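You operate a simulated robot arm through the tools that you are given. There is no shell and no other tool.

Carry out the task below with a simulated two-armed robot. There is one attempt and no reset: what you move stays moved.

## Task
The beige card's batch failed: wipe its machine's pass box, post the card and mark it WAIT.
Fine: board wiper back; the card goes in its machine's pocket; move the pink magnet. What is to be rubbed or washed off counts as gone when no trace of it is left.

Only the result counts: the job must be done as asked and must still hold three seconds after the hand-in. Knocking over, shifting, dropping, spilling or breaking anything else fails it.

## Robot
Two 7-joint arms with fingered hands on one trunk that stands fixed in place. Base frame: the origin is at the foot of the trunk, x ahead of it, y to its left, z up. Units: m, degrees, N and s.
The left shoulder is at [0.07, 0.139, 1.133], the right one opposite. With the tool pointing down near the work surface each hand reaches from about 0.44 to 0.84 m from the base axis, measured 20 degrees to its own side. Payload 3.9 kg a hand.
The tool frame of a hand sits at the grasp point between the pads (the TCP): z along the fingers, y along the line on which they close. The tips reach 0.029 m beyond it. The gripper opens to 0.1 m. The gripper's body begins 0.034 m behind the TCP. The gripper is a hand of 5 fingers: y runs from the thumb to the fingers, the wrist lies at [-0.015, -0.105, -0.177] in the tool frame.
Orientation is that of the tool frame in the base frame, as [roll, pitch, yaw] about the fixed x, y, z axes, in that order (R = Rz(yaw) Ry(pitch) Rx(roll)). With the fingers straight down and the wrist toward the robot, the tool's x, y and z point along [0, 1, 0], [1, 0, 0] and [0, 0, -1] of the base frame.

## Interface
- The arms move only by the tool play_rows. It takes "left_motion", "right_motion" or both (then of equal length, played together; a hand with none holds still); each is a list of rows, each a list of 6 numbers: the shift along the tool's x, y, z in m, then the turn, a rotation vector about the tool's x, y, z in degrees. In form: [[tx, ty, tz, wx, wy, wz], ...]. A call has 1 to 20 rows; each row shifts and turns the commanded pose from where the row before left it, along the tool's axes as they then stand. A row lasts 0.2 s, in which the tool goes at most 0.05 m and 8.6 degrees; a call with a longer step from one row to the next is refused whole. Where a pose cannot be reached the arm comes as near as it can. A force on the tool above 40 N (or 10 N above the force at the start of the call, whichever is more), or a blocked arm, ends the call early, and 0.2 s more pass. In this call time passes only in rows, and 0.2 s behind the last. The reply holds the time, the measured pose of the TCP, the force on the tool along the base axes, the opening and the grip force, in the units named above and with some noise, with the torque about the TCP (base axes, N m) and any sound that the robot's microphone picked up.
- Cameras (640 x 400 px; columns grow to the right, rows downward): "scene" is now at [0.1398, 0.0184, 1.4822]; the picture's right is [0.19, -0.98, 0.00], its down [-0.28, -0.05, -0.96] and it looks along [0.94, 0.18, -0.28] (base axes); focal length 214 px, centre (320, 200). "left" rides on the left gripper at [-0.066, -0.086, -0.121] in its tool frame; the picture's right is [-0.76, -0.31, 0.58], its down [0.59, -0.70, 0.40] and it looks along [0.28, 0.64, 0.71] (tool axes); focal length 247 px, centre (320, 200). "right" rides on the right gripper at [0.066, -0.086, -0.121] in its tool frame; the picture's right is [-0.76, 0.31, -0.58], its down [-0.59, -0.70, 0.40] and it looks along [-0.28, 0.64, 0.71] (tool axes); focal length 247 px, centre (320, 200). There is no depth. A picture from a camera that has moved, and an enlarged one, comes with that camera's place and axes in the base frame and with its lens.
- capture(camera): a new picture of that camera. No time passes.
- raise_lower(by): slides the trunk up (or, below 0, down) by that many m; the arms and the scene camera ride with it, the base frame stays. It gives what a move gives, with no picture.
- set_fingers(index, middle, ring, little, thumb_bend, thumb_turn, hand): sets how far each is bent, from 0 (flat) to 100 (curled in); at 30 the hand is open as for a grip, at 70 the pads meet at the TCP. One left out holds its place. A second passes; each finger stops where it meets its share of the squeeze, and holds until it gets a number again. It is the only way to open and close the hand. It gives what a move gives, with no picture; readings hold the bend of each and the force on index, middle, ring, little, thumb and palm. thumb_turn goes from beside the hand (0) to across from the fingers (100), as for a grip.
- turn_head(pan, tilt): turns the head with the scene camera to pan (to the left, within 86 degrees either way) and tilt (down, from -29 to 69), counted from straight ahead of the robot. It gives what a move gives.
- inspect(camera, box): a new picture of the part [left, top, right, bottom] of that camera's present view, enlarged. No time passes.
- sign_off(): hands the job in; it is judged then, once.

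Places have to be worked out from the pictures, the camera data and where the tool is seen. Open the grippers and draw the arms clear of the work before you hand the job in, unless the task says otherwise.

The tools are called after ">>>" by a JSON object that holds its "api" and its "payload". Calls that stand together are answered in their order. play_rows: Moves the arms, as the interface text tells. Its arguments: {"type":"object","properties":{"left_motion":{"type":"array","items":{"type":"array","items":{"type":"number"}}},"right_motion":{"type":"array","items":{"type":"array","items":{"type":"number"}}}},"required":[]} The other tools are called the same way: raise_lower (by) slides the trunk up or down; set_fingers (index, middle, ring, little, thumb_bend, thumb_turn, hand) moves the fingers one by one; turn_head (pan, tilt) turns the head that bears the scene camera; capture (camera) takes a picture; inspect (camera, box) takes an enlarged picture of a part of a camera's view; sign_off () hands the job in.

At the start:

```text
time: 0.0
left_position: [0.3758, 0.2134, 1.487]
left_ee_rot: [180.0, 0.0, 94.2]
left_contact_force: [-0.1, 1.0, 0.3]
left_moment: [0.0, 0.0, 0.01]
left_finger_gap: 0.0999
left_gripper_force: 0.0
left_shape: jaw
left_bend: [30.0, 30.0, 30.0, 30.0, 30.0, 98.0]
left_finger forces: [0.1, 0.0, 0.1, 0.0, 0.0, 0.1]
right_position: [0.3519, -0.1002, 1.4993]
right_ee_rot: [179.9, 0.0, 94.2]
right_contact_force: [-0.4, -0.4, -1.2]
right_moment: [0.02, 0.0, 0.01]
right_finger_gap: 0.0999
right_gripper_force: 0.1
right_shape: jaw
right_bend: [30.0, 30.0, 30.0, 30.0, 30.0, 98.0]
right_finger forces: [0.0, 0.1, 0.0, 0.1, 0.0, 0.0]
trunk travel left (down, up): [-0.775, 0.065]
head pan, tilt: [10.8, 16.5]
```

scene: 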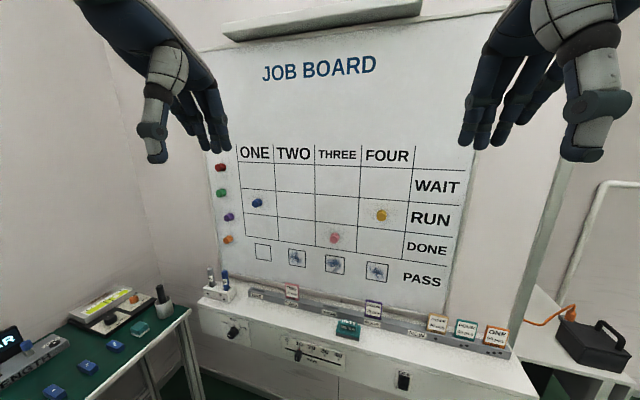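
right: 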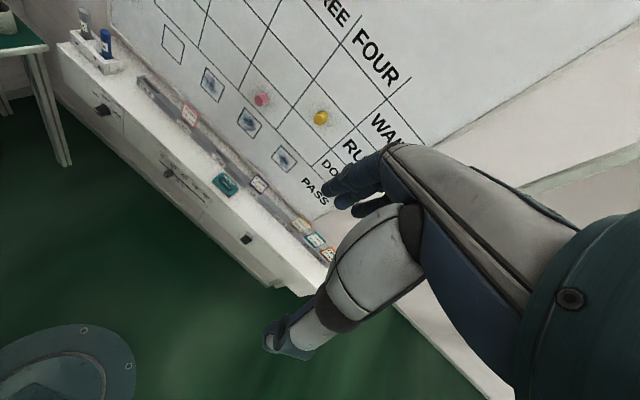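
left: 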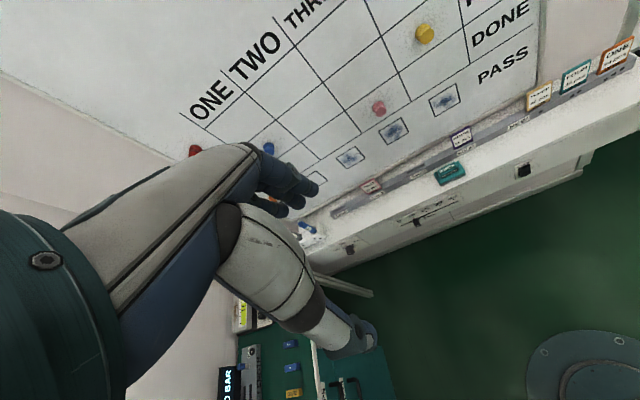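

I start by enlarging the parts of the scene view to read the cards and the board.

>>> {"api": "inspect", "payload": {"camera": "scene", "box": [400, 280, 540, 370]}}

>>> {"api": "inspect", "payload": {"camera": "scene", "box": [200, 260, 400, 385]}}

>>> {"api": "inspect", "payload": {"camera": "scene", "box": [200, 130, 480, 305]}}

>>> {"api": "inspect", "payload": {"camera": "scene", "box": [0, 270, 200, 400]}}

```text
4.44 times, centred on (470, 325) of scene
camera zoom: at [0.1398, 0.0184, 1.4822], right [0.19, -0.98, 0.0], down [-0.28, -0.05, -0.96], along [0.94, 0.18, -0.28], focal length 953 px, centre (-347, -356)
```

zoom: 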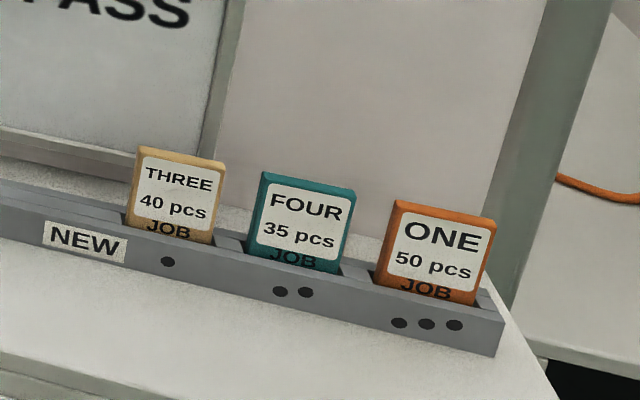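

```text
3.20 times, centred on (300, 322) of scene
camera zoom: at [0.1398, 0.0184, 1.4822], right [0.19, -0.98, 0.0], down [-0.28, -0.05, -0.96], along [0.94, 0.18, -0.28], focal length 686 px, centre (384, -192)
```

zoom: 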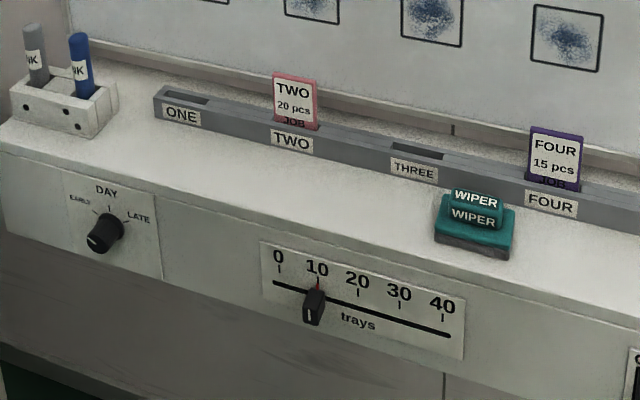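

```text
2.29 times, centred on (340, 218) of scene
camera zoom: at [0.1398, 0.0184, 1.4822], right [0.19, -0.98, 0.0], down [-0.28, -0.05, -0.96], along [0.94, 0.18, -0.28], focal length 490 px, centre (274, 160)
```

zoom: 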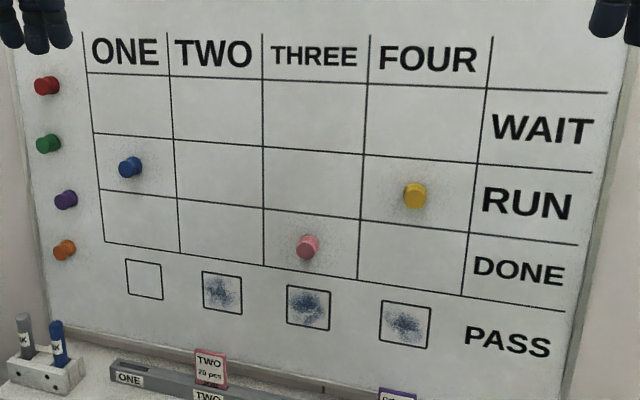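

```text
3.08 times, centred on (100, 335) of scene
camera zoom: at [0.1398, 0.0184, 1.4822], right [0.19, -0.98, 0.0], down [-0.28, -0.05, -0.96], along [0.94, 0.18, -0.28], focal length 660 px, centre (997, -215)
```

zoom: 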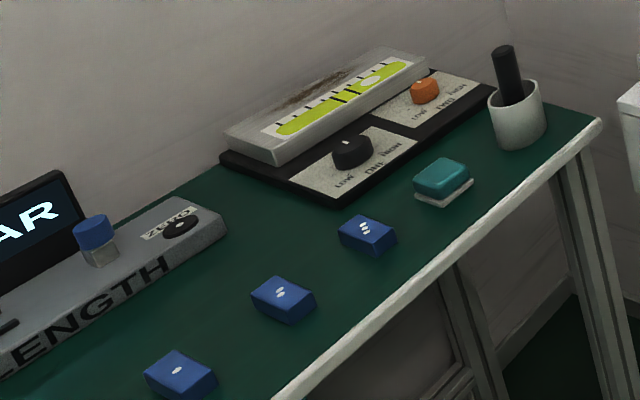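

The beige card reads THREE, so I need to wipe box THREE, use pocket THREE and move the pink magnet to THREE/WAIT. Next I enlarge the hand-camera views so I can triangulate the places.

>>> {"api": "inspect", "payload": {"camera": "right", "box": [140, 20, 400, 182]}}

>>> {"api": "inspect", "payload": {"camera": "right", "box": [130, 130, 350, 268]}}

>>> {"api": "inspect", "payload": {"camera": "left", "box": [300, 0, 540, 150]}}

>>> {"api": "inspect", "payload": {"camera": "left", "box": [320, 40, 640, 240]}}

>>> {"api": "inspect", "payload": {"camera": "scene", "box": [280, 200, 480, 325]}}

```text
2.46 times, centred on (270, 101) of right
camera zoom: at [0.2605, -0.0414, 1.6185], right [0.36, -0.73, 0.58], down [-0.66, -0.64, -0.4], along [0.66, -0.24, -0.71], focal length 608 px, centre (443, 444)
```

zoom: 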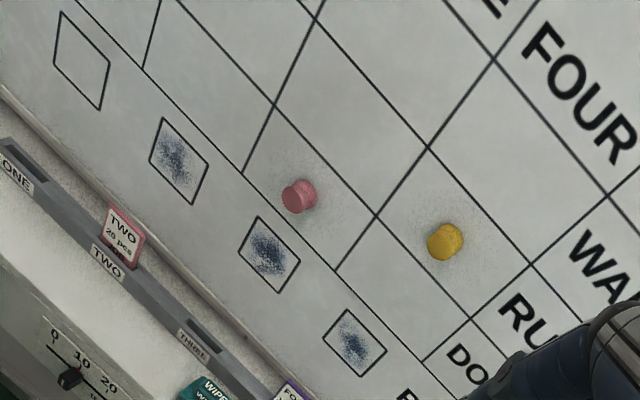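

```text
2.90 times, centred on (240, 199) of right
camera zoom: at [0.2605, -0.0414, 1.6185], right [0.36, -0.73, 0.58], down [-0.66, -0.64, -0.4], along [0.66, -0.24, -0.71], focal length 716 px, centre (552, 203)
```

zoom: 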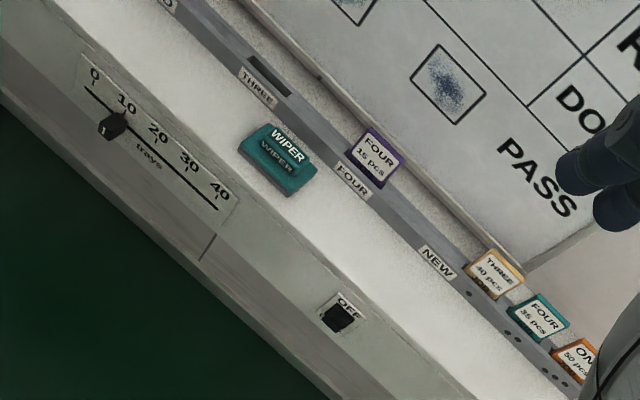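

```text
2.67 times, centred on (420, 75) of left
camera zoom: at [0.2952, 0.1415, 1.6083], right [-0.25, -0.78, -0.58], down [-0.74, 0.54, -0.4], along [0.62, 0.33, -0.71], focal length 659 px, centre (53, 533)
```

zoom: 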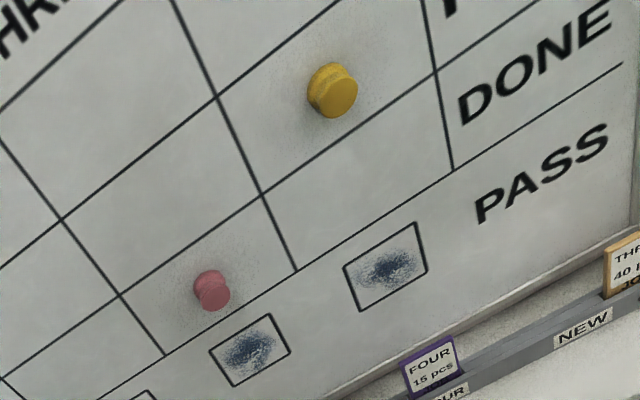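

```text
2.00 times, centred on (480, 140) of left
camera zoom: at [0.2952, 0.1415, 1.6083], right [-0.25, -0.78, -0.58], down [-0.74, 0.54, -0.4], along [0.62, 0.33, -0.71], focal length 494 px, centre (0, 320)
```

zoom: 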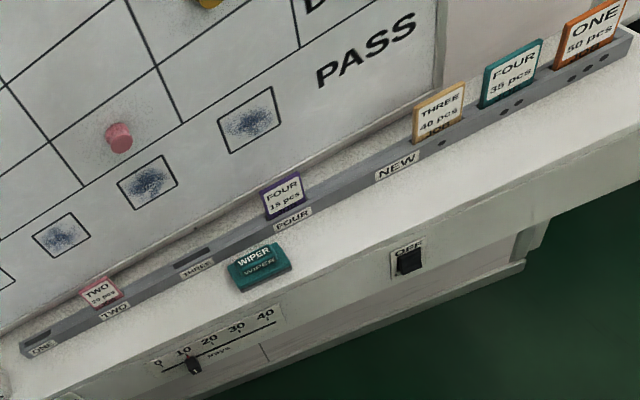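

```text
3.20 times, centred on (380, 262) of scene
camera zoom: at [0.1398, 0.0184, 1.4822], right [0.19, -0.98, 0.0], down [-0.28, -0.05, -0.96], along [0.94, 0.18, -0.28], focal length 686 px, centre (128, 0)
```

zoom: 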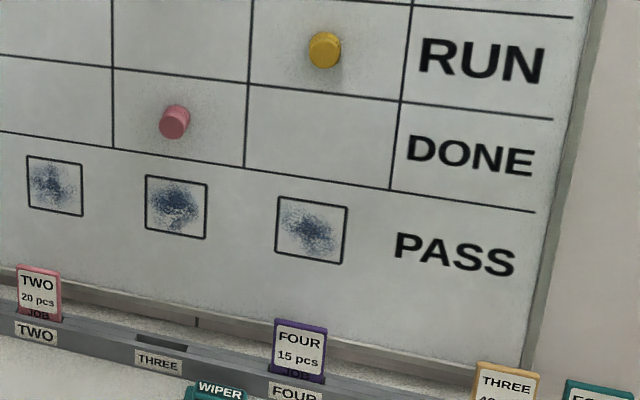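

From two views: the board faces me with about 6° yaw, box THREE is near [0.87, 0.10, 1.01], the pink magnet near [0.855, 0.10, 1.13] and the wiper near [0.74, 0.03, 0.835]. The beige card is near [0.77, -0.26, 0.89] and pocket THREE near [0.795, 0.10, 0.876]. I bring the left hand over the wiper, stopping high, to look more closely.

>>> {"api": "play_rows", "payload": {"left_motion": [[-0.014, 0.0222, 0.0326, 0, 0, 0], [-0.014, 0.0222, 0.0326, 0, 0, 0], [-0.014, 0.0222, 0.0326, 0, 0, 0], [-0.014, 0.0222, 0.0326, 0, 0, 0], [-0.014, 0.0222, 0.0326, 0, 0, 0], [-0.014, 0.0222, 0.0326, 0, 0, 0], [-0.014, 0.0222, 0.0326, 0, 0, 0], [-0.014, 0.0222, 0.0326, 0, 0, 0], [-0.014, 0.0222, 0.0326, 0, 0, 0], [-0.014, 0.0222, 0.0326, 0, 0, 0], [-0.014, 0.0222, 0.0326, 0, 0, 0], [-0.014, 0.0222, 0.0326, 0, 0, 0], [-0.014, 0.0222, 0.0326, 0, 0, 0], [-0.014, 0.0222, 0.0326, 0, 0, 0], [0, 0, 0, 0, 0, 5], [0, 0, 0, 0, 0, 5]]}}

>>> {"api": "capture", "payload": {"camera": "left"}}

>>> {"api": "capture", "payload": {"camera": "scene"}}

```text
time: 3.4
left_position: [0.7013, 0.0408, 1.0311]
left_ee_rot: [179.9, 0.1, 84.1]
left_contact_force: [-0.4, 0.2, -0.2]
left_moment: [-0.02, 0.03, -0.01]
left_finger_gap: 0.0996
left_gripper_force: 0.1
left_shape: jaw
left_bend: [30.0, 30.0, 30.0, 30.0, 30.0, 98.0]
left_finger forces: [0.0, 0.0, 0.0, 0.1, 0.0, 0.1]
right_position: [0.3527, -0.1008, 1.4977]
right_ee_rot: [-180.0, 0.0, 94.1]
right_contact_force: [0.2, 0.6, 0.4]
right_moment: [-0.02, -0.01, 0.02]
right_finger_gap: 0.0995
right_gripper_force: 0.0
right_shape: jaw
right_bend: [30.0, 30.0, 30.0, 30.0, 30.0, 98.0]
right_finger forces: [0.1, 0.1, 0.0, 0.0, 0.1, 0.0]
trunk travel left (down, up): [-0.775, 0.065]
head pan, tilt: [10.8, 16.5]
```

```text
taken
camera left: at [0.6086, -0.0152, 1.1512], right [-0.38, -0.72, -0.58], down [-0.64, 0.66, -0.4], along [0.67, 0.22, -0.71], focal length 247 px, centre (320, 200)
```

left: 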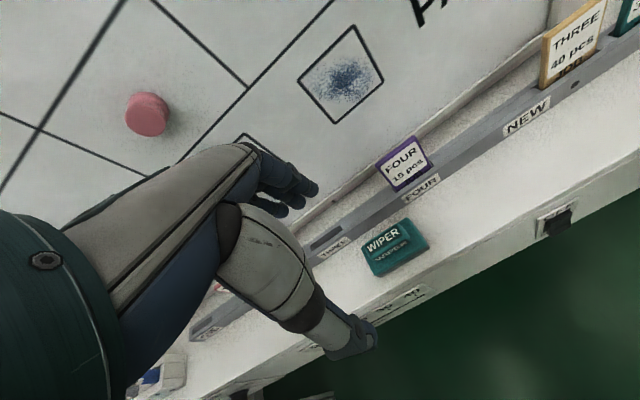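

```text
taken
camera scene: at [0.1401, 0.0189, 1.4822], right [0.19, -0.98, 0.0], down [-0.28, -0.05, -0.96], along [0.94, 0.18, -0.28], focal length 214 px, centre (320, 200)
```

scene: 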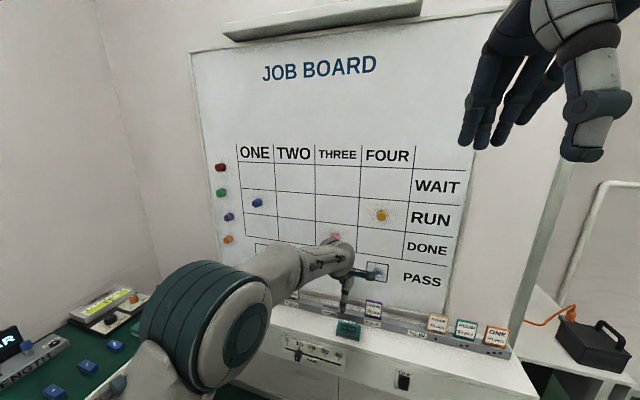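

The hand camera now looks right at the wiper. I enlarge it to fix its place and grip direction.

>>> {"api": "inspect", "payload": {"camera": "left", "box": [310, 180, 470, 280]}}

>>> {"api": "inspect", "payload": {"camera": "scene", "box": [300, 250, 460, 350]}}

>>> {"api": "inspect", "payload": {"camera": "right", "box": [130, 130, 350, 268]}}

```text
4.00 times, centred on (390, 230) of left
camera zoom: at [0.6086, -0.0152, 1.1512], right [-0.38, -0.72, -0.58], down [-0.64, 0.66, -0.4], along [0.67, 0.22, -0.71], focal length 988 px, centre (40, 80)
```

zoom: 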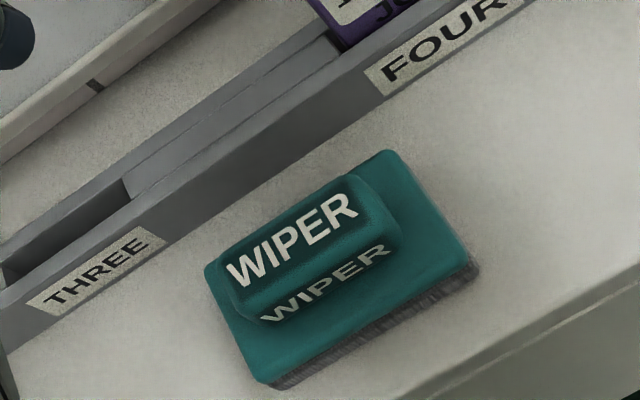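

```text
4.00 times, centred on (380, 300) of scene
camera zoom: at [0.1401, 0.0189, 1.4822], right [0.19, -0.98, 0.0], down [-0.28, -0.05, -0.96], along [0.94, 0.18, -0.28], focal length 858 px, centre (80, -200)
```

zoom: 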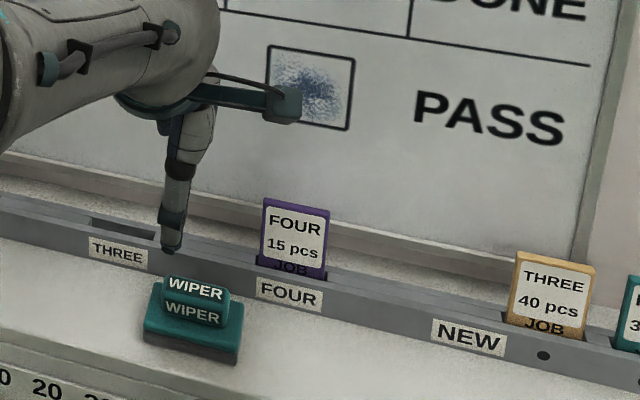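

```text
2.90 times, centred on (240, 199) of right
camera zoom: at [0.2607, -0.0407, 1.6185], right [0.36, -0.73, 0.58], down [-0.66, -0.64, -0.4], along [0.66, -0.24, -0.71], focal length 716 px, centre (552, 203)
```

zoom: 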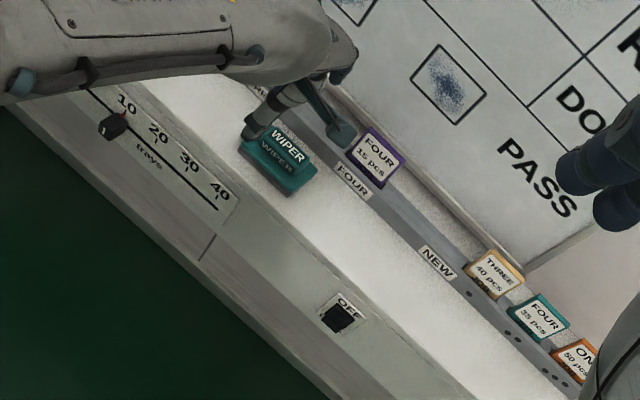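

Three views put the wiper handle's top at about [0.769, 0.032, 0.832], with its long side along the rail. I narrow the opening to clear the rail and move over it.

>>> {"api": "set_fingers", "payload": {"hand": "left", "index": 45, "middle": 45, "ring": 45, "little": 45, "thumb_bend": 45}}

>>> {"api": "play_rows", "payload": {"left_motion": [[-0.0007, 0.0229, 0.0267, 0, 0, 0.7], [-0.0007, 0.0229, 0.0267, 0, 0, 0.7], [-0.0007, 0.0229, 0.0267, 0, 0, 0.6]]}}

>>> {"api": "capture", "payload": {"camera": "left"}}

>>> {"api": "inspect", "payload": {"camera": "scene", "box": [300, 250, 460, 350]}}

>>> {"api": "inspect", "payload": {"camera": "right", "box": [180, 130, 300, 205]}}

```text
time: 4.4
left_position: [0.7003, 0.042, 1.0294]
left_ee_rot: [179.9, 0.0, 84.3]
left_contact_force: [0.8, -1.2, -0.3]
left_moment: [0.0, 0.01, 0.01]
left_finger_gap: 0.0627
left_gripper_force: 0.1
left_shape: fingers
left_bend: [45.0, 45.0, 45.0, 45.0, 45.0, 98.0]
left_finger forces: [0.0, 0.0, 0.0, 0.0, 0.0, 0.0]
right_position: [0.3512, -0.0999, 1.4979]
right_ee_rot: [-179.9, -0.1, 94.2]
right_contact_force: [-0.6, 0.3, 0.0]
right_moment: [-0.01, -0.02, 0.0]
right_finger_gap: 0.0997
right_gripper_force: 0.0
right_shape: jaw
right_bend: [30.0, 30.0, 30.0, 30.0, 30.0, 98.0]
right_finger forces: [0.1, 0.0, 0.1, 0.0, 0.0, 0.0]
trunk travel left (down, up): [-0.775, 0.065]
head pan, tilt: [10.8, 16.5]
```

```text
time: 5.2
left_position: [0.7684, 0.029, 0.9485]
left_ee_rot: [179.8, -0.1, 82.3]
left_contact_force: [1.1, 0.8, 0.8]
left_moment: [0.03, 0.03, -0.04]
left_finger_gap: 0.0626
left_gripper_force: 0.0
left_shape: fingers
left_bend: [45.0, 45.0, 45.0, 45.0, 45.0, 98.0]
left_finger forces: [0.1, 0.0, 0.0, 0.1, 0.0, 0.1]
right_position: [0.3529, -0.1016, 1.4964]
right_ee_rot: [180.0, 0.0, 94.2]
right_contact_force: [0.5, -0.4, 0.0]
right_moment: [0.0, 0.01, 0.01]
right_finger_gap: 0.0998
right_gripper_force: 0.1
right_shape: jaw
right_bend: [30.0, 30.0, 30.0, 30.0, 30.0, 98.0]
right_finger forces: [0.0, 0.0, 0.0, 0.0, 0.0, 0.0]
trunk travel left (down, up): [-0.775, 0.065]
head pan, tilt: [10.8, 16.5]
```

```text
taken
camera left: at [0.6742, -0.0247, 1.0701], right [-0.41, -0.71, -0.58], down [-0.62, 0.68, -0.4], along [0.67, 0.19, -0.71], focal length 247 px, centre (320, 200)
```

left: 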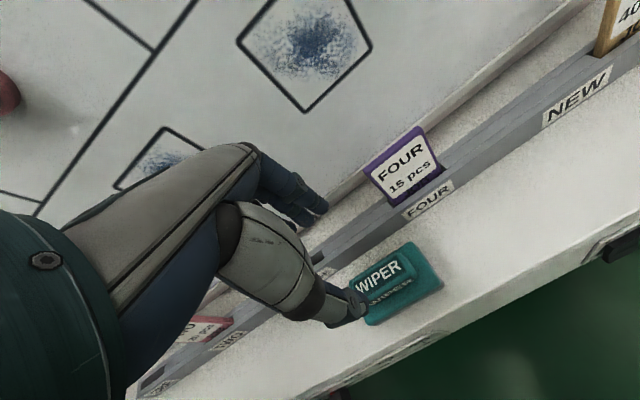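

```text
4.00 times, centred on (380, 300) of scene
camera zoom: at [0.1413, 0.0185, 1.4822], right [0.19, -0.98, 0.0], down [-0.28, -0.05, -0.96], along [0.94, 0.18, -0.28], focal length 858 px, centre (80, -200)
```

zoom: 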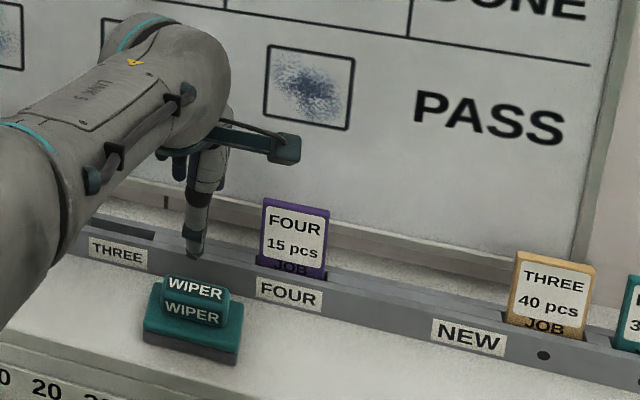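

```text
5.33 times, centred on (240, 168) of right
camera zoom: at [0.2621, -0.0413, 1.6183], right [0.36, -0.73, 0.58], down [-0.66, -0.64, -0.4], along [0.66, -0.24, -0.71], focal length 1317 px, centre (747, 373)
```

zoom: 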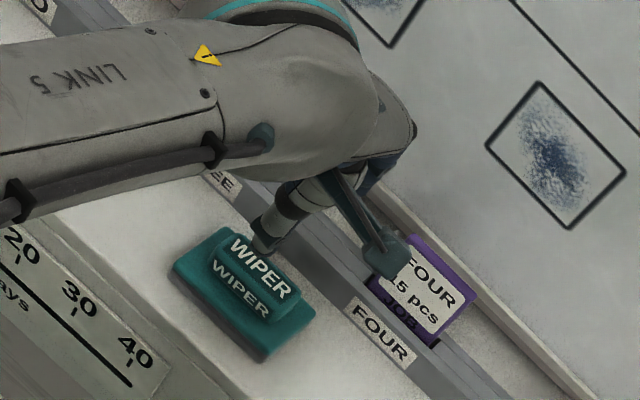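

The near view confirms the handle centre at about [0.768, 0.033]. I go down most of the way and check the clearance.

>>> {"api": "play_rows", "payload": {"left_motion": [[0.002, 0, 0.03, 0, 0, 0], [0.002, 0, 0.03, 0, 0, 0], [0, 0, 0.02, 0, 0, 0]]}}

>>> {"api": "inspect", "payload": {"camera": "left", "box": [220, 130, 540, 330]}}

>>> {"api": "inspect", "payload": {"camera": "scene", "box": [300, 270, 428, 350]}}

>>> {"api": "inspect", "payload": {"camera": "right", "box": [180, 130, 300, 205]}}

```text
time: 6.0
left_position: [0.7661, 0.0339, 0.8719]
left_ee_rot: [179.9, 0.0, 82.1]
left_contact_force: [-0.1, -0.4, 0.3]
left_moment: [-0.02, 0.01, 0.01]
left_finger_gap: 0.063
left_gripper_force: 0.0
left_shape: fingers
left_bend: [45.0, 45.0, 45.0, 45.0, 45.0, 98.0]
left_finger forces: [0.0, 0.1, 0.1, 0.1, 0.1, 0.0]
right_position: [0.3516, -0.1015, 1.4977]
right_ee_rot: [-179.9, -0.1, 94.3]
right_contact_force: [-0.5, -0.3, -1.0]
right_moment: [0.01, 0.0, -0.02]
right_finger_gap: 0.0995
right_gripper_force: 0.1
right_shape: jaw
right_bend: [30.0, 30.0, 30.0, 30.0, 30.0, 98.0]
right_finger forces: [0.0, 0.0, 0.1, 0.0, 0.0, 0.0]
trunk travel left (down, up): [-0.775, 0.065]
head pan, tilt: [10.8, 16.5]
```

```text
2.00 times, centred on (380, 230) of left
camera zoom: at [0.6721, -0.0198, 0.9928], right [-0.41, -0.71, -0.58], down [-0.62, 0.68, -0.4], along [0.68, 0.19, -0.71], focal length 494 px, centre (200, 140)
```

zoom: 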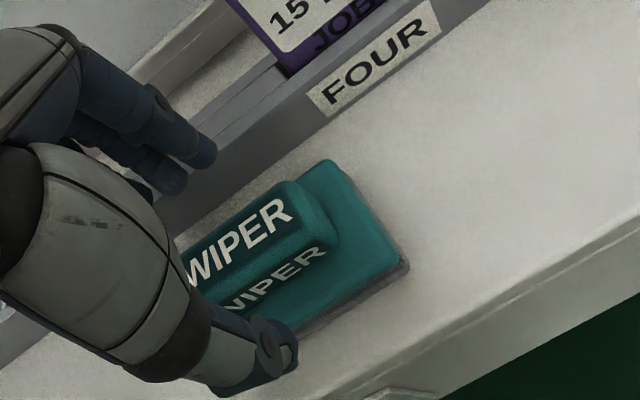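

```text
5.00 times, centred on (364, 310) of scene
camera zoom: at [0.1398, 0.0184, 1.4823], right [0.19, -0.98, 0.0], down [-0.28, -0.05, -0.96], along [0.94, 0.18, -0.28], focal length 1072 px, centre (100, -350)
```

zoom: 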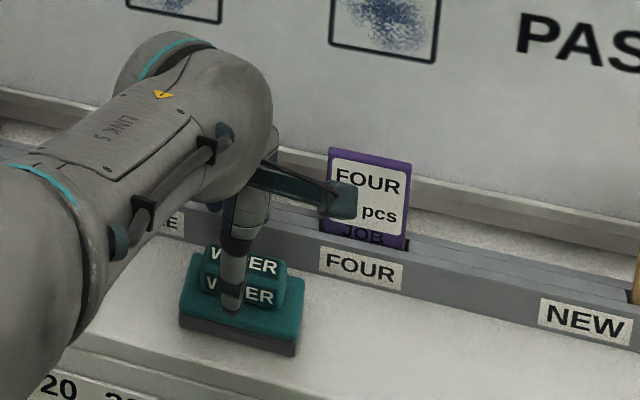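

```text
5.33 times, centred on (240, 168) of right
camera zoom: at [0.2604, -0.0414, 1.6186], right [0.36, -0.73, 0.58], down [-0.66, -0.64, -0.4], along [0.66, -0.24, -0.71], focal length 1317 px, centre (747, 373)
```

zoom: 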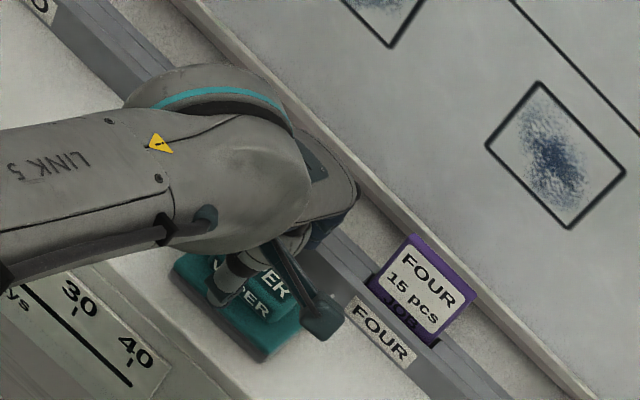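

Thumb and fingers straddle the handle and clear the rail. I lower the last 4 cm.

>>> {"api": "play_rows", "payload": {"left_motion": [[0, 0.001, 0.015, 0, 0, 0], [0, 0.001, 0.015, 0, 0, 0], [0, 0, 0.01, 0, 0, 0]]}}

>>> {"api": "inspect", "payload": {"camera": "left", "box": [220, 130, 540, 330]}}

>>> {"api": "inspect", "payload": {"camera": "scene", "box": [300, 270, 428, 350]}}

```text
time: 6.8
left_position: [0.7693, 0.0348, 0.8343]
left_ee_rot: [179.6, 0.0, 82.2]
left_contact_force: [-9.2, 0.9, 7.6]
left_moment: [0.03, -0.33, 0.09]
left_finger_gap: 0.0628
left_gripper_force: 5.9
left_shape: fingers
left_bend: [45.0, 50.0, 46.0, 45.0, 45.0, 98.0]
left_finger forces: [0.0, 10.7, 1.0, 0.0, 0.0, 0.0]
right_position: [0.3482, -0.1019, 1.4986]
right_ee_rot: [179.8, -0.1, 94.2]
right_contact_force: [0.3, 1.2, -0.3]
right_moment: [-0.02, 0.0, -0.01]
right_finger_gap: 0.0996
right_gripper_force: 0.0
right_shape: jaw
right_bend: [30.0, 30.0, 30.0, 30.0, 30.0, 98.0]
right_finger forces: [0.1, 0.0, 0.1, 0.1, 0.0, 0.0]
trunk travel left (down, up): [-0.775, 0.065]
head pan, tilt: [10.8, 16.5]
```

```text
2.00 times, centred on (380, 230) of left
camera zoom: at [0.6746, -0.0183, 0.9552], right [-0.4, -0.71, -0.58], down [-0.61, 0.68, -0.4], along [0.68, 0.19, -0.71], focal length 494 px, centre (200, 140)
```

zoom: 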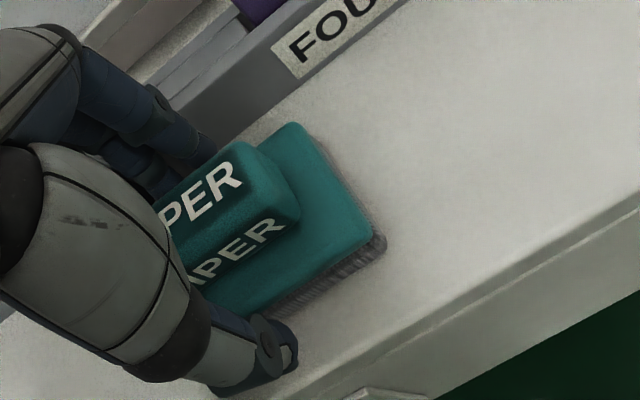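

```text
5.00 times, centred on (364, 310) of scene
camera zoom: at [0.1367, 0.0184, 1.4827], right [0.19, -0.98, 0.0], down [-0.28, -0.05, -0.96], along [0.94, 0.18, -0.28], focal length 1072 px, centre (100, -350)
```

zoom: 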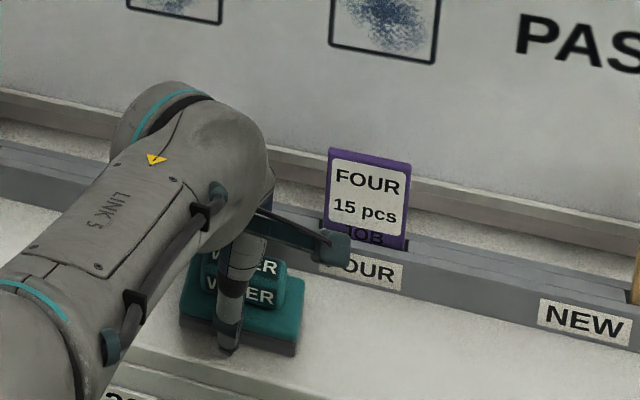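

The middle finger touched something behind it, most likely the rail edge (10 N toward me). I back up, bend the fingers a little more and shift the hand slightly toward me.

>>> {"api": "play_rows", "payload": {"left_motion": [[0, -0.003, -0.012, 0, 0, 0], [0, -0.004, -0.013, 0, 0, 0], [0, -0.002, -0.01, 0, 0, 0]]}}

>>> {"api": "set_fingers", "payload": {"hand": "left", "index": 52, "middle": 52, "ring": 52, "little": 52, "thumb_bend": 40}}

>>> {"api": "inspect", "payload": {"camera": "left", "box": [220, 130, 540, 330]}}

>>> {"api": "inspect", "payload": {"camera": "right", "box": [180, 130, 300, 205]}}

```text
time: 7.6
left_position: [0.7635, 0.0357, 0.8645]
left_ee_rot: [179.9, 0.0, 82.2]
left_contact_force: [-0.1, 0.7, 0.3]
left_moment: [0.0, -0.01, 0.01]
left_finger_gap: 0.0629
left_gripper_force: 0.0
left_shape: fingers
left_bend: [45.0, 45.0, 45.0, 45.0, 45.0, 98.0]
left_finger forces: [0.0, 0.0, 0.1, 0.1, 0.1, 0.0]
right_position: [0.3512, -0.1019, 1.4986]
right_ee_rot: [180.0, 0.0, 94.2]
right_contact_force: [0.3, 0.5, -0.1]
right_moment: [0.0, -0.01, 0.01]
right_finger_gap: 0.0999
right_gripper_force: 0.1
right_shape: jaw
right_bend: [30.0, 30.0, 30.0, 30.0, 30.0, 98.0]
right_finger forces: [0.1, 0.0, 0.1, 0.0, 0.1, 0.1]
trunk travel left (down, up): [-0.775, 0.065]
head pan, tilt: [10.8, 16.5]
```

```text
time: 8.6
left_position: [0.7626, 0.035, 0.8645]
left_ee_rot: [179.9, 0.0, 82.1]
left_contact_force: [-0.2, 0.3, 0.0]
left_moment: [0.0, -0.01, -0.03]
left_finger_gap: 0.06
left_gripper_force: 0.0
left_shape: fingers
left_bend: [52.0, 52.0, 52.0, 52.0, 40.0, 98.0]
left_finger forces: [0.0, 0.1, 0.0, 0.0, 0.1, 0.0]
right_position: [0.3513, -0.1005, 1.4969]
right_ee_rot: [180.0, 0.0, 94.2]
right_contact_force: [-0.4, -0.2, 0.1]
right_moment: [-0.01, 0.01, -0.02]
right_finger_gap: 0.0999
right_gripper_force: 0.0
right_shape: jaw
right_bend: [30.0, 30.0, 30.0, 30.0, 30.0, 98.0]
right_finger forces: [0.0, 0.1, 0.0, 0.1, 0.1, 0.0]
trunk travel left (down, up): [-0.775, 0.065]
head pan, tilt: [10.8, 16.5]
```

```text
2.00 times, centred on (380, 230) of left
camera zoom: at [0.6688, -0.018, 0.9864], right [-0.41, -0.71, -0.58], down [-0.62, 0.68, -0.4], along [0.68, 0.19, -0.71], focal length 494 px, centre (200, 140)
```

zoom: 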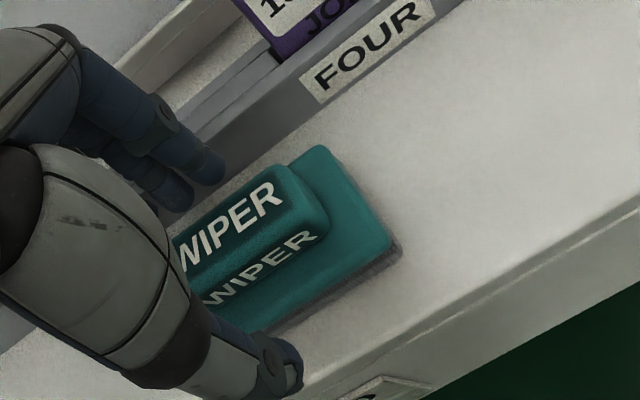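

```text
5.33 times, centred on (240, 168) of right
camera zoom: at [0.2604, -0.0414, 1.6185], right [0.36, -0.73, 0.58], down [-0.66, -0.64, -0.4], along [0.66, -0.24, -0.71], focal length 1317 px, centre (747, 373)
```

zoom: 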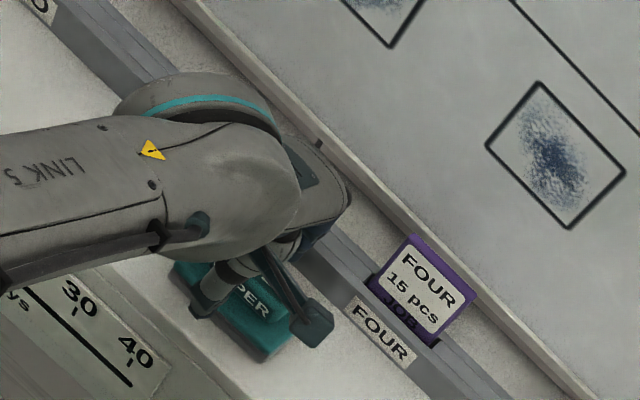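

>>> {"api": "play_rows", "payload": {"left_motion": [[0, 0, 0.012, 0, 0, 0], [0, 0, 0.01, 0, 0, 0], [0, 0, 0.008, 0, 0, 0]]}}

>>> {"api": "inspect", "payload": {"camera": "left", "box": [220, 130, 540, 330]}}

```text
time: 9.4
left_position: [0.7641, 0.0359, 0.8356]
left_ee_rot: [179.9, 0.1, 82.1]
left_contact_force: [0.0, -0.3, -0.6]
left_moment: [0.0, -0.04, 0.01]
left_finger_gap: 0.0604
left_gripper_force: 0.0
left_shape: fingers
left_bend: [52.0, 52.0, 52.0, 52.0, 40.0, 98.0]
left_finger forces: [0.1, 0.0, 0.0, 0.1, 0.0, 0.0]
right_position: [0.3524, -0.1008, 1.497]
right_ee_rot: [-180.0, -0.1, 94.2]
right_contact_force: [0.6, 0.5, -0.3]
right_moment: [0.0, -0.04, -0.01]
right_finger_gap: 0.0999
right_gripper_force: 0.1
right_shape: jaw
right_bend: [30.0, 30.0, 30.0, 30.0, 30.0, 98.0]
right_finger forces: [0.0, 0.1, 0.1, 0.1, 0.0, 0.1]
trunk travel left (down, up): [-0.775, 0.065]
head pan, tilt: [10.8, 16.5]
```

```text
2.00 times, centred on (380, 230) of left
camera zoom: at [0.6695, -0.0178, 0.9566], right [-0.41, -0.71, -0.58], down [-0.62, 0.68, -0.4], along [0.68, 0.19, -0.71], focal length 494 px, centre (200, 140)
```

zoom: 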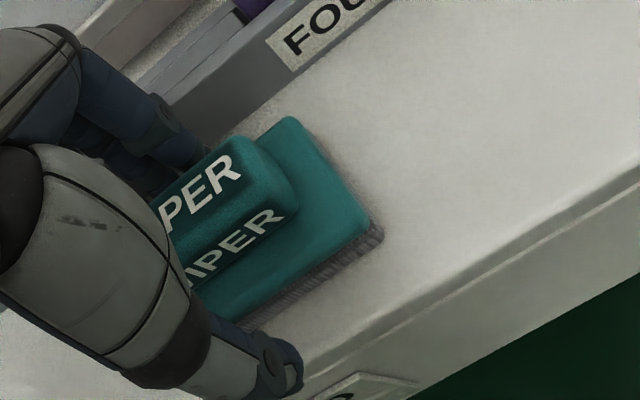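

No contact yet. I sink about 8 mm more and close gently on the handle.

>>> {"api": "play_rows", "payload": {"left_motion": [[0, 0, 0.008, 0, 0, 0]]}}

>>> {"api": "set_fingers", "payload": {"hand": "left", "index": 64, "middle": 64, "ring": 64, "little": 64, "thumb_bend": 64}}

>>> {"api": "inspect", "payload": {"camera": "left", "box": [220, 130, 540, 330]}}

```text
time: 9.8
left_position: [0.7636, 0.0355, 0.828]
left_ee_rot: [179.8, 0.0, 82.2]
left_contact_force: [0.2, -0.3, 3.6]
left_moment: [0.02, -0.13, -0.01]
left_finger_gap: 0.0604
left_gripper_force: 1.3
left_shape: fingers
left_bend: [52.0, 52.0, 52.0, 52.0, 40.0, 98.0]
left_finger forces: [0.3, 2.9, 0.0, 0.1, 0.0, 0.0]
right_position: [0.3511, -0.101, 1.4983]
right_ee_rot: [180.0, -0.1, 94.2]
right_contact_force: [-0.6, -0.3, 0.0]
right_moment: [0.0, 0.0, 0.01]
right_finger_gap: 0.0998
right_gripper_force: 0.0
right_shape: jaw
right_bend: [30.0, 30.0, 30.0, 30.0, 30.0, 98.0]
right_finger forces: [0.0, 0.0, 0.0, 0.0, 0.1, 0.0]
trunk travel left (down, up): [-0.775, 0.065]
head pan, tilt: [10.8, 16.5]
```

```text
time: 10.8
left_position: [0.7633, 0.0369, 0.8285]
left_ee_rot: [179.8, 0.0, 82.3]
left_contact_force: [0.7, 1.6, 6.4]
left_moment: [0.05, 0.05, -0.05]
left_finger_gap: 0.0455
left_gripper_force: 13.0
left_shape: fingers
left_bend: [59.0, 61.0, 61.0, 64.0, 51.0, 97.0]
left_finger forces: [5.4, 5.7, 2.3, 0.1, 10.7, 0.0]
right_position: [0.35, -0.101, 1.4985]
right_ee_rot: [-180.0, 0.0, 94.2]
right_contact_force: [0.2, 0.9, 0.0]
right_moment: [0.0, -0.02, 0.0]
right_finger_gap: 0.0997
right_gripper_force: 0.0
right_shape: jaw
right_bend: [30.0, 30.0, 30.0, 30.0, 30.0, 98.0]
right_finger forces: [0.0, 0.0, 0.1, 0.0, 0.0, 0.0]
trunk travel left (down, up): [-0.775, 0.065]
head pan, tilt: [10.8, 16.5]
```

```text
2.00 times, centred on (380, 230) of left
camera zoom: at [0.6688, -0.0181, 0.9492], right [-0.4, -0.71, -0.58], down [-0.62, 0.68, -0.4], along [0.68, 0.19, -0.71], focal length 494 px, centre (200, 140)
```

zoom: 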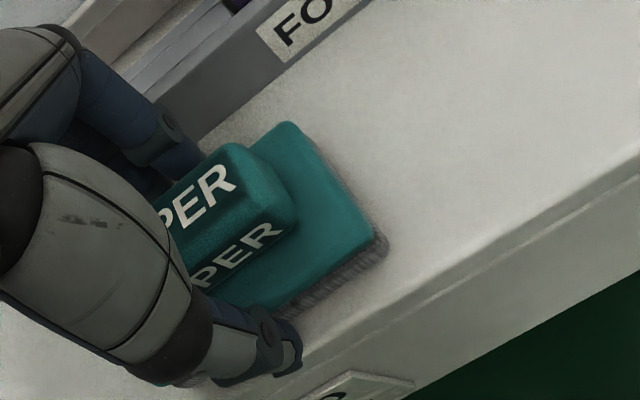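

The grip has formed on three fingers and the thumb. I squeeze firmer before lifting.

>>> {"api": "set_fingers", "payload": {"hand": "left", "index": 80, "middle": 80, "ring": 80, "thumb_bend": 80}}

>>> {"api": "inspect", "payload": {"camera": "left", "box": [220, 130, 540, 330]}}

```text
time: 11.8
left_position: [0.763, 0.0355, 0.8269]
left_ee_rot: [179.9, 0.0, 82.2]
left_contact_force: [-0.7, 0.1, 2.2]
left_moment: [-0.12, 0.1, -0.05]
left_finger_gap: 0.0448
left_gripper_force: 25.3
left_shape: fingers
left_bend: [74.0, 73.0, 74.0, 64.0, 50.0, 92.0]
left_finger forces: [11.0, 7.1, 7.4, 0.1, 25.6, 0.0]
right_position: [0.3516, -0.1016, 1.4968]
right_ee_rot: [-180.0, -0.1, 94.1]
right_contact_force: [-0.1, 0.2, 0.3]
right_moment: [0.02, -0.01, -0.03]
right_finger_gap: 0.1
right_gripper_force: 0.0
right_shape: jaw
right_bend: [30.0, 30.0, 30.0, 30.0, 30.0, 98.0]
right_finger forces: [0.0, 0.0, 0.0, 0.0, 0.0, 0.0]
trunk travel left (down, up): [-0.775, 0.065]
head pan, tilt: [10.8, 16.5]
```

```text
2.00 times, centred on (380, 230) of left
camera zoom: at [0.669, -0.0181, 0.9482], right [-0.41, -0.71, -0.58], down [-0.62, 0.68, -0.4], along [0.68, 0.19, -0.71], focal length 494 px, centre (200, 140)
```

zoom: 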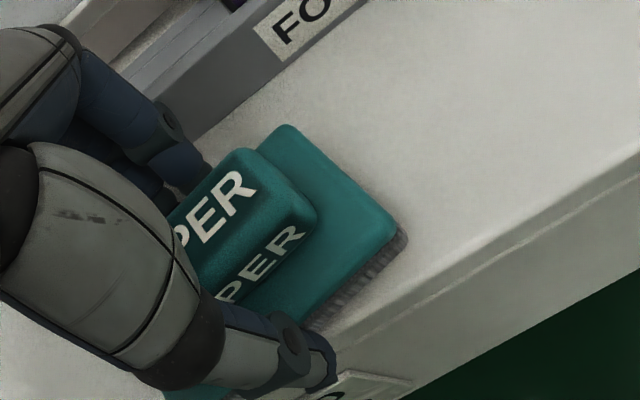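

The squeeze shifted the wiper about a centimetre toward me, and it is now held with 25 N. I lift straight up and check that it comes along.

>>> {"api": "play_rows", "payload": {"left_motion": [[0, 0, -0.01, 0, 0, 0], [0, -0.005, -0.02, 0, 0, 0], [0, -0.01, -0.03, 0, 0, 0], [0, -0.02, -0.03, 0, 0, 0], [0, -0.03, -0.03, 0, 0, 0]]}}

>>> {"api": "capture", "payload": {"camera": "left"}}

>>> {"api": "inspect", "payload": {"camera": "scene", "box": [280, 230, 440, 330]}}

>>> {"api": "inspect", "payload": {"camera": "right", "box": [140, 110, 300, 210]}}

```text
time: 13.0
left_position: [0.6951, 0.0455, 0.9481]
left_ee_rot: [179.8, -0.1, 82.2]
left_contact_force: [0.2, 0.2, 0.0]
left_moment: [0.02, 0.0, 0.0]
left_finger_gap: 0.045
left_gripper_force: 25.8
left_shape: fingers
left_bend: [74.0, 73.0, 75.0, 64.0, 50.0, 92.0]
left_finger forces: [10.2, 7.3, 7.7, 0.0, 25.6, 0.0]
right_position: [0.3498, -0.1006, 1.4988]
right_ee_rot: [179.8, 0.0, 94.1]
right_contact_force: [-0.2, 0.2, -0.8]
right_moment: [-0.01, -0.03, 0.0]
right_finger_gap: 0.1
right_gripper_force: 0.0
right_shape: jaw
right_bend: [30.0, 30.0, 30.0, 30.0, 30.0, 98.0]
right_finger forces: [0.0, 0.0, 0.0, 0.0, 0.0, 0.1]
trunk travel left (down, up): [-0.775, 0.065]
head pan, tilt: [10.8, 16.5]
```

```text
taken
camera left: at [0.6005, -0.0091, 1.0696], right [-0.4, -0.71, -0.58], down [-0.62, 0.68, -0.4], along [0.68, 0.19, -0.71], focal length 247 px, centre (320, 200)
```

left: 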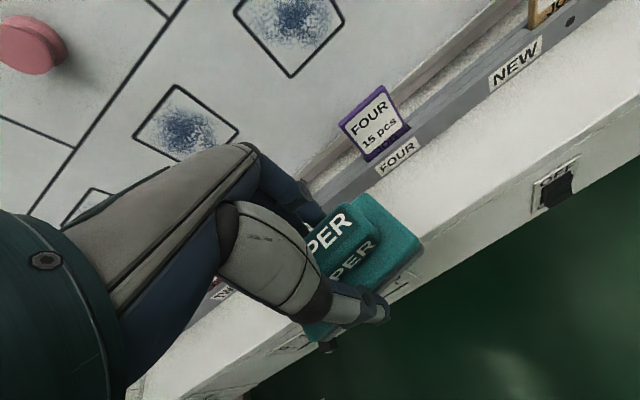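

```text
4.00 times, centred on (360, 280) of scene
camera zoom: at [0.1372, 0.0183, 1.4825], right [0.19, -0.98, 0.0], down [-0.28, -0.05, -0.96], along [0.94, 0.18, -0.28], focal length 858 px, centre (160, -120)
```

zoom: 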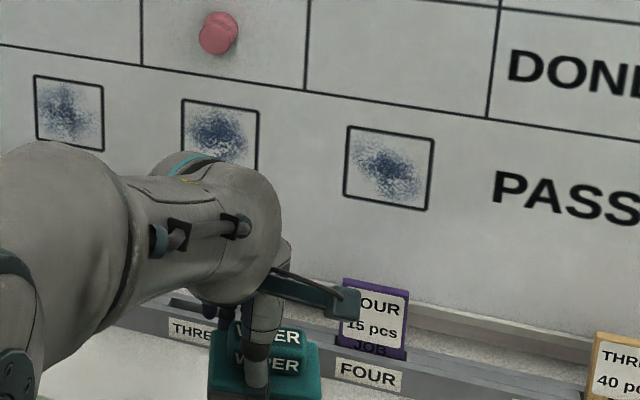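

```text
4.00 times, centred on (220, 160) of right
camera zoom: at [0.2573, -0.0415, 1.619], right [0.36, -0.73, 0.58], down [-0.66, -0.64, -0.4], along [0.66, -0.24, -0.71], focal length 988 px, centre (720, 360)
```

zoom: 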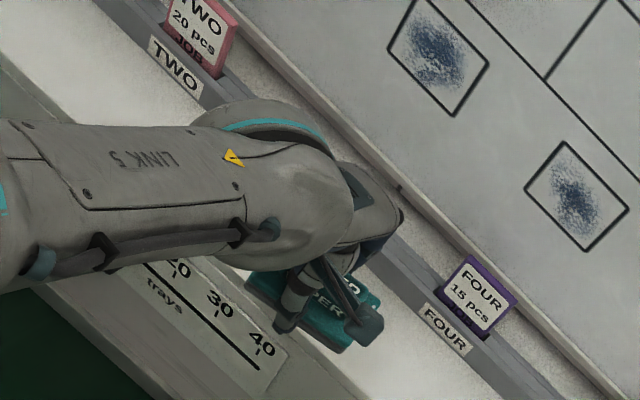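

The wiper is held and lifted clean. I raise it a bit and pitch the hand so the felt faces the board.

>>> {"api": "play_rows", "payload": {"left_motion": [[0.007, -0.013, -0.037, 0, 0, 0], [0.007, -0.013, -0.037, 0, 0, 0], [0.006, -0.012, -0.037, 0, 0, 0], [0, 0, 0, -8.2, 0, 0], [0, 0, 0, -8.2, 0, 0], [0, 0, 0, -8.2, 0, 0], [0, 0, 0, -8.2, 0, 0], [0, 0, 0, -8.2, 0, 0], [0, 0, 0, -8.2, 0, 0], [0, 0, 0, -8.2, 0, 0], [0, 0, 0, -8.2, 0, 0], [0, 0, 0, -8.2, 0, 0], [0, 0, 0, -8.2, 0, 0], [0, 0, 0, -8, 0, 0]]}}

>>> {"api": "capture", "payload": {"camera": "left"}}

>>> {"api": "capture", "payload": {"camera": "scene"}}

>>> {"api": "capture", "payload": {"camera": "right"}}

```text
time: 16.0
left_position: [0.6641, 0.0697, 1.0583]
left_ee_rot: [89.9, -0.3, 82.2]
left_contact_force: [-0.6, -0.4, -1.2]
left_moment: [0.03, -0.01, 0.04]
left_finger_gap: 0.0445
left_gripper_force: 25.6
left_shape: fingers
left_bend: [74.0, 74.0, 75.0, 64.0, 50.0, 92.0]
left_finger forces: [9.7, 7.7, 7.1, 0.0, 26.0, 0.0]
right_position: [0.3534, -0.1006, 1.4976]
right_ee_rot: [180.0, 0.0, 94.2]
right_contact_force: [-0.9, 0.2, -0.4]
right_moment: [0.0, 0.06, -0.02]
right_finger_gap: 0.0997
right_gripper_force: 0.2
right_shape: jaw
right_bend: [30.0, 30.0, 30.0, 30.0, 30.0, 98.0]
right_finger forces: [0.1, 0.1, 0.0, 0.0, 0.0, 0.0]
trunk travel left (down, up): [-0.775, 0.065]
head pan, tilt: [10.8, 16.5]
```

```text
taken
camera left: at [0.5362, 0.02, 0.9722], right [0.47, -0.83, -0.31], down [0.48, 0.53, -0.7], along [0.74, 0.18, 0.64], focal length 247 px, centre (320, 200)
```

left: 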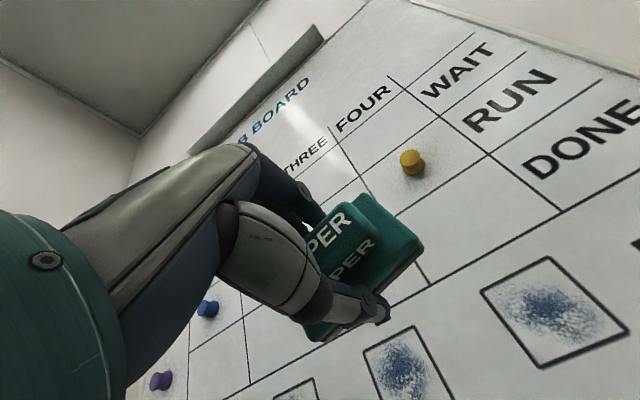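

```text
taken
camera scene: at [0.141, 0.0181, 1.4821], right [0.19, -0.98, 0.0], down [-0.28, -0.05, -0.96], along [0.94, 0.18, -0.28], focal length 214 px, centre (320, 200)
```

scene: 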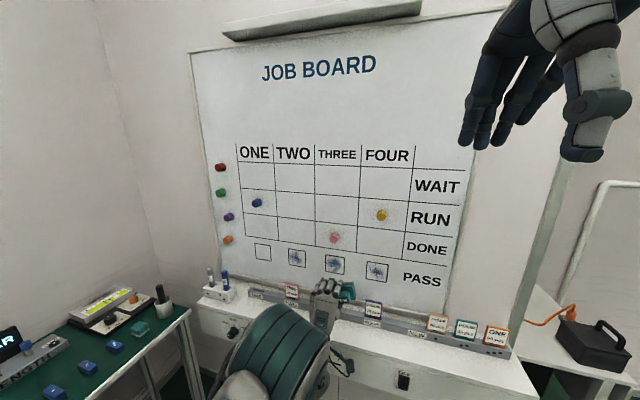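

```text
taken
camera right: at [0.2619, -0.0418, 1.6183], right [0.36, -0.73, 0.58], down [-0.66, -0.64, -0.4], along [0.66, -0.24, -0.71], focal length 247 px, centre (320, 200)
```

right: 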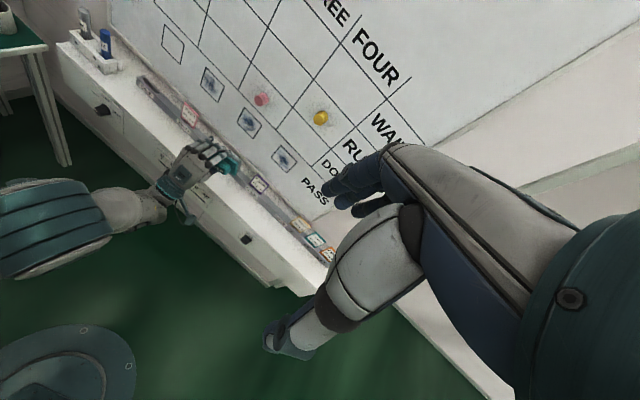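

The felt faces the board, and this view puts box THREE's centre near y 0.102, z 0.985, about 0.075 m square. I move the wiper to just in front of it.

>>> {"api": "play_rows", "payload": {"left_motion": [[0.0128, -0.0153, 0.0326, 0, 0, 0], [0.0128, -0.0153, 0.0326, 0, 0, 0], [0.0128, -0.0153, 0.0326, 0, 0, 0], [0.0128, -0.0153, 0.0326, 0, 0, 0]]}}

>>> {"api": "capture", "payload": {"camera": "left"}}

>>> {"api": "inspect", "payload": {"camera": "scene", "box": [250, 220, 410, 320]}}

>>> {"api": "inspect", "payload": {"camera": "right", "box": [170, 60, 330, 160]}}

```text
time: 17.0
left_position: [0.7996, 0.101, 0.9979]
left_ee_rot: [90.1, 0.0, 82.3]
left_contact_force: [-0.3, -0.5, -0.5]
left_moment: [0.0, 0.03, -0.01]
left_finger_gap: 0.0447
left_gripper_force: 25.5
left_shape: fingers
left_bend: [75.0, 74.0, 75.0, 64.0, 50.0, 92.0]
left_finger forces: [9.8, 7.7, 7.1, 0.0, 25.9, 0.0]
right_position: [0.3547, -0.1003, 1.4967]
right_ee_rot: [-179.9, 0.1, 94.1]
right_contact_force: [0.3, 0.3, 1.2]
right_moment: [-0.01, 0.04, -0.01]
right_finger_gap: 0.0997
right_gripper_force: 0.0
right_shape: jaw
right_bend: [30.0, 30.0, 30.0, 30.0, 30.0, 98.0]
right_finger forces: [0.1, 0.0, 0.0, 0.0, 0.0, 0.1]
trunk travel left (down, up): [-0.775, 0.065]
head pan, tilt: [10.8, 16.5]
```

```text
taken
camera left: at [0.6714, 0.052, 0.9124], right [0.47, -0.83, -0.31], down [0.47, 0.53, -0.7], along [0.75, 0.18, 0.64], focal length 247 px, centre (320, 200)
```

left: 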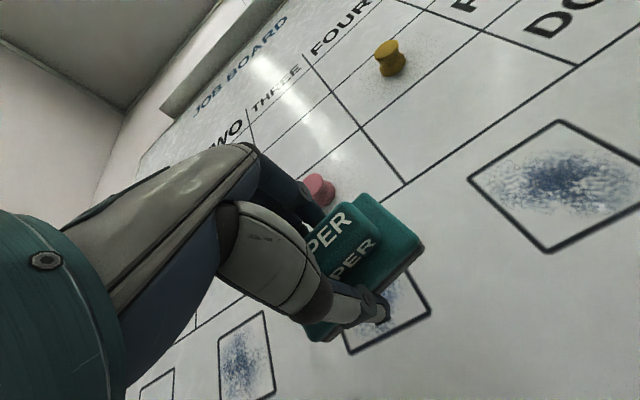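

```text
4.00 times, centred on (330, 270) of scene
camera zoom: at [0.1421, 0.0197, 1.482], right [0.19, -0.98, 0.0], down [-0.28, -0.05, -0.96], along [0.94, 0.18, -0.29], focal length 858 px, centre (280, -80)
```

zoom: 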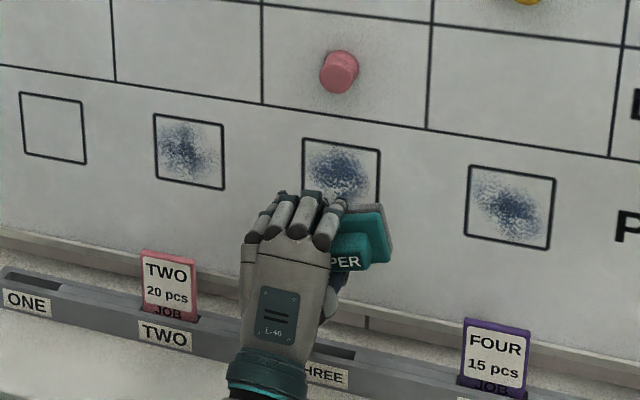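

```text
4.00 times, centred on (250, 110) of right
camera zoom: at [0.2631, -0.0399, 1.6181], right [0.36, -0.73, 0.58], down [-0.66, -0.64, -0.4], along [0.66, -0.24, -0.71], focal length 988 px, centre (600, 560)
```

zoom: 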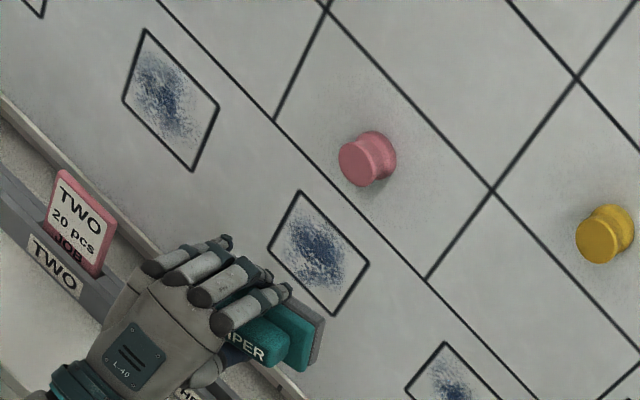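

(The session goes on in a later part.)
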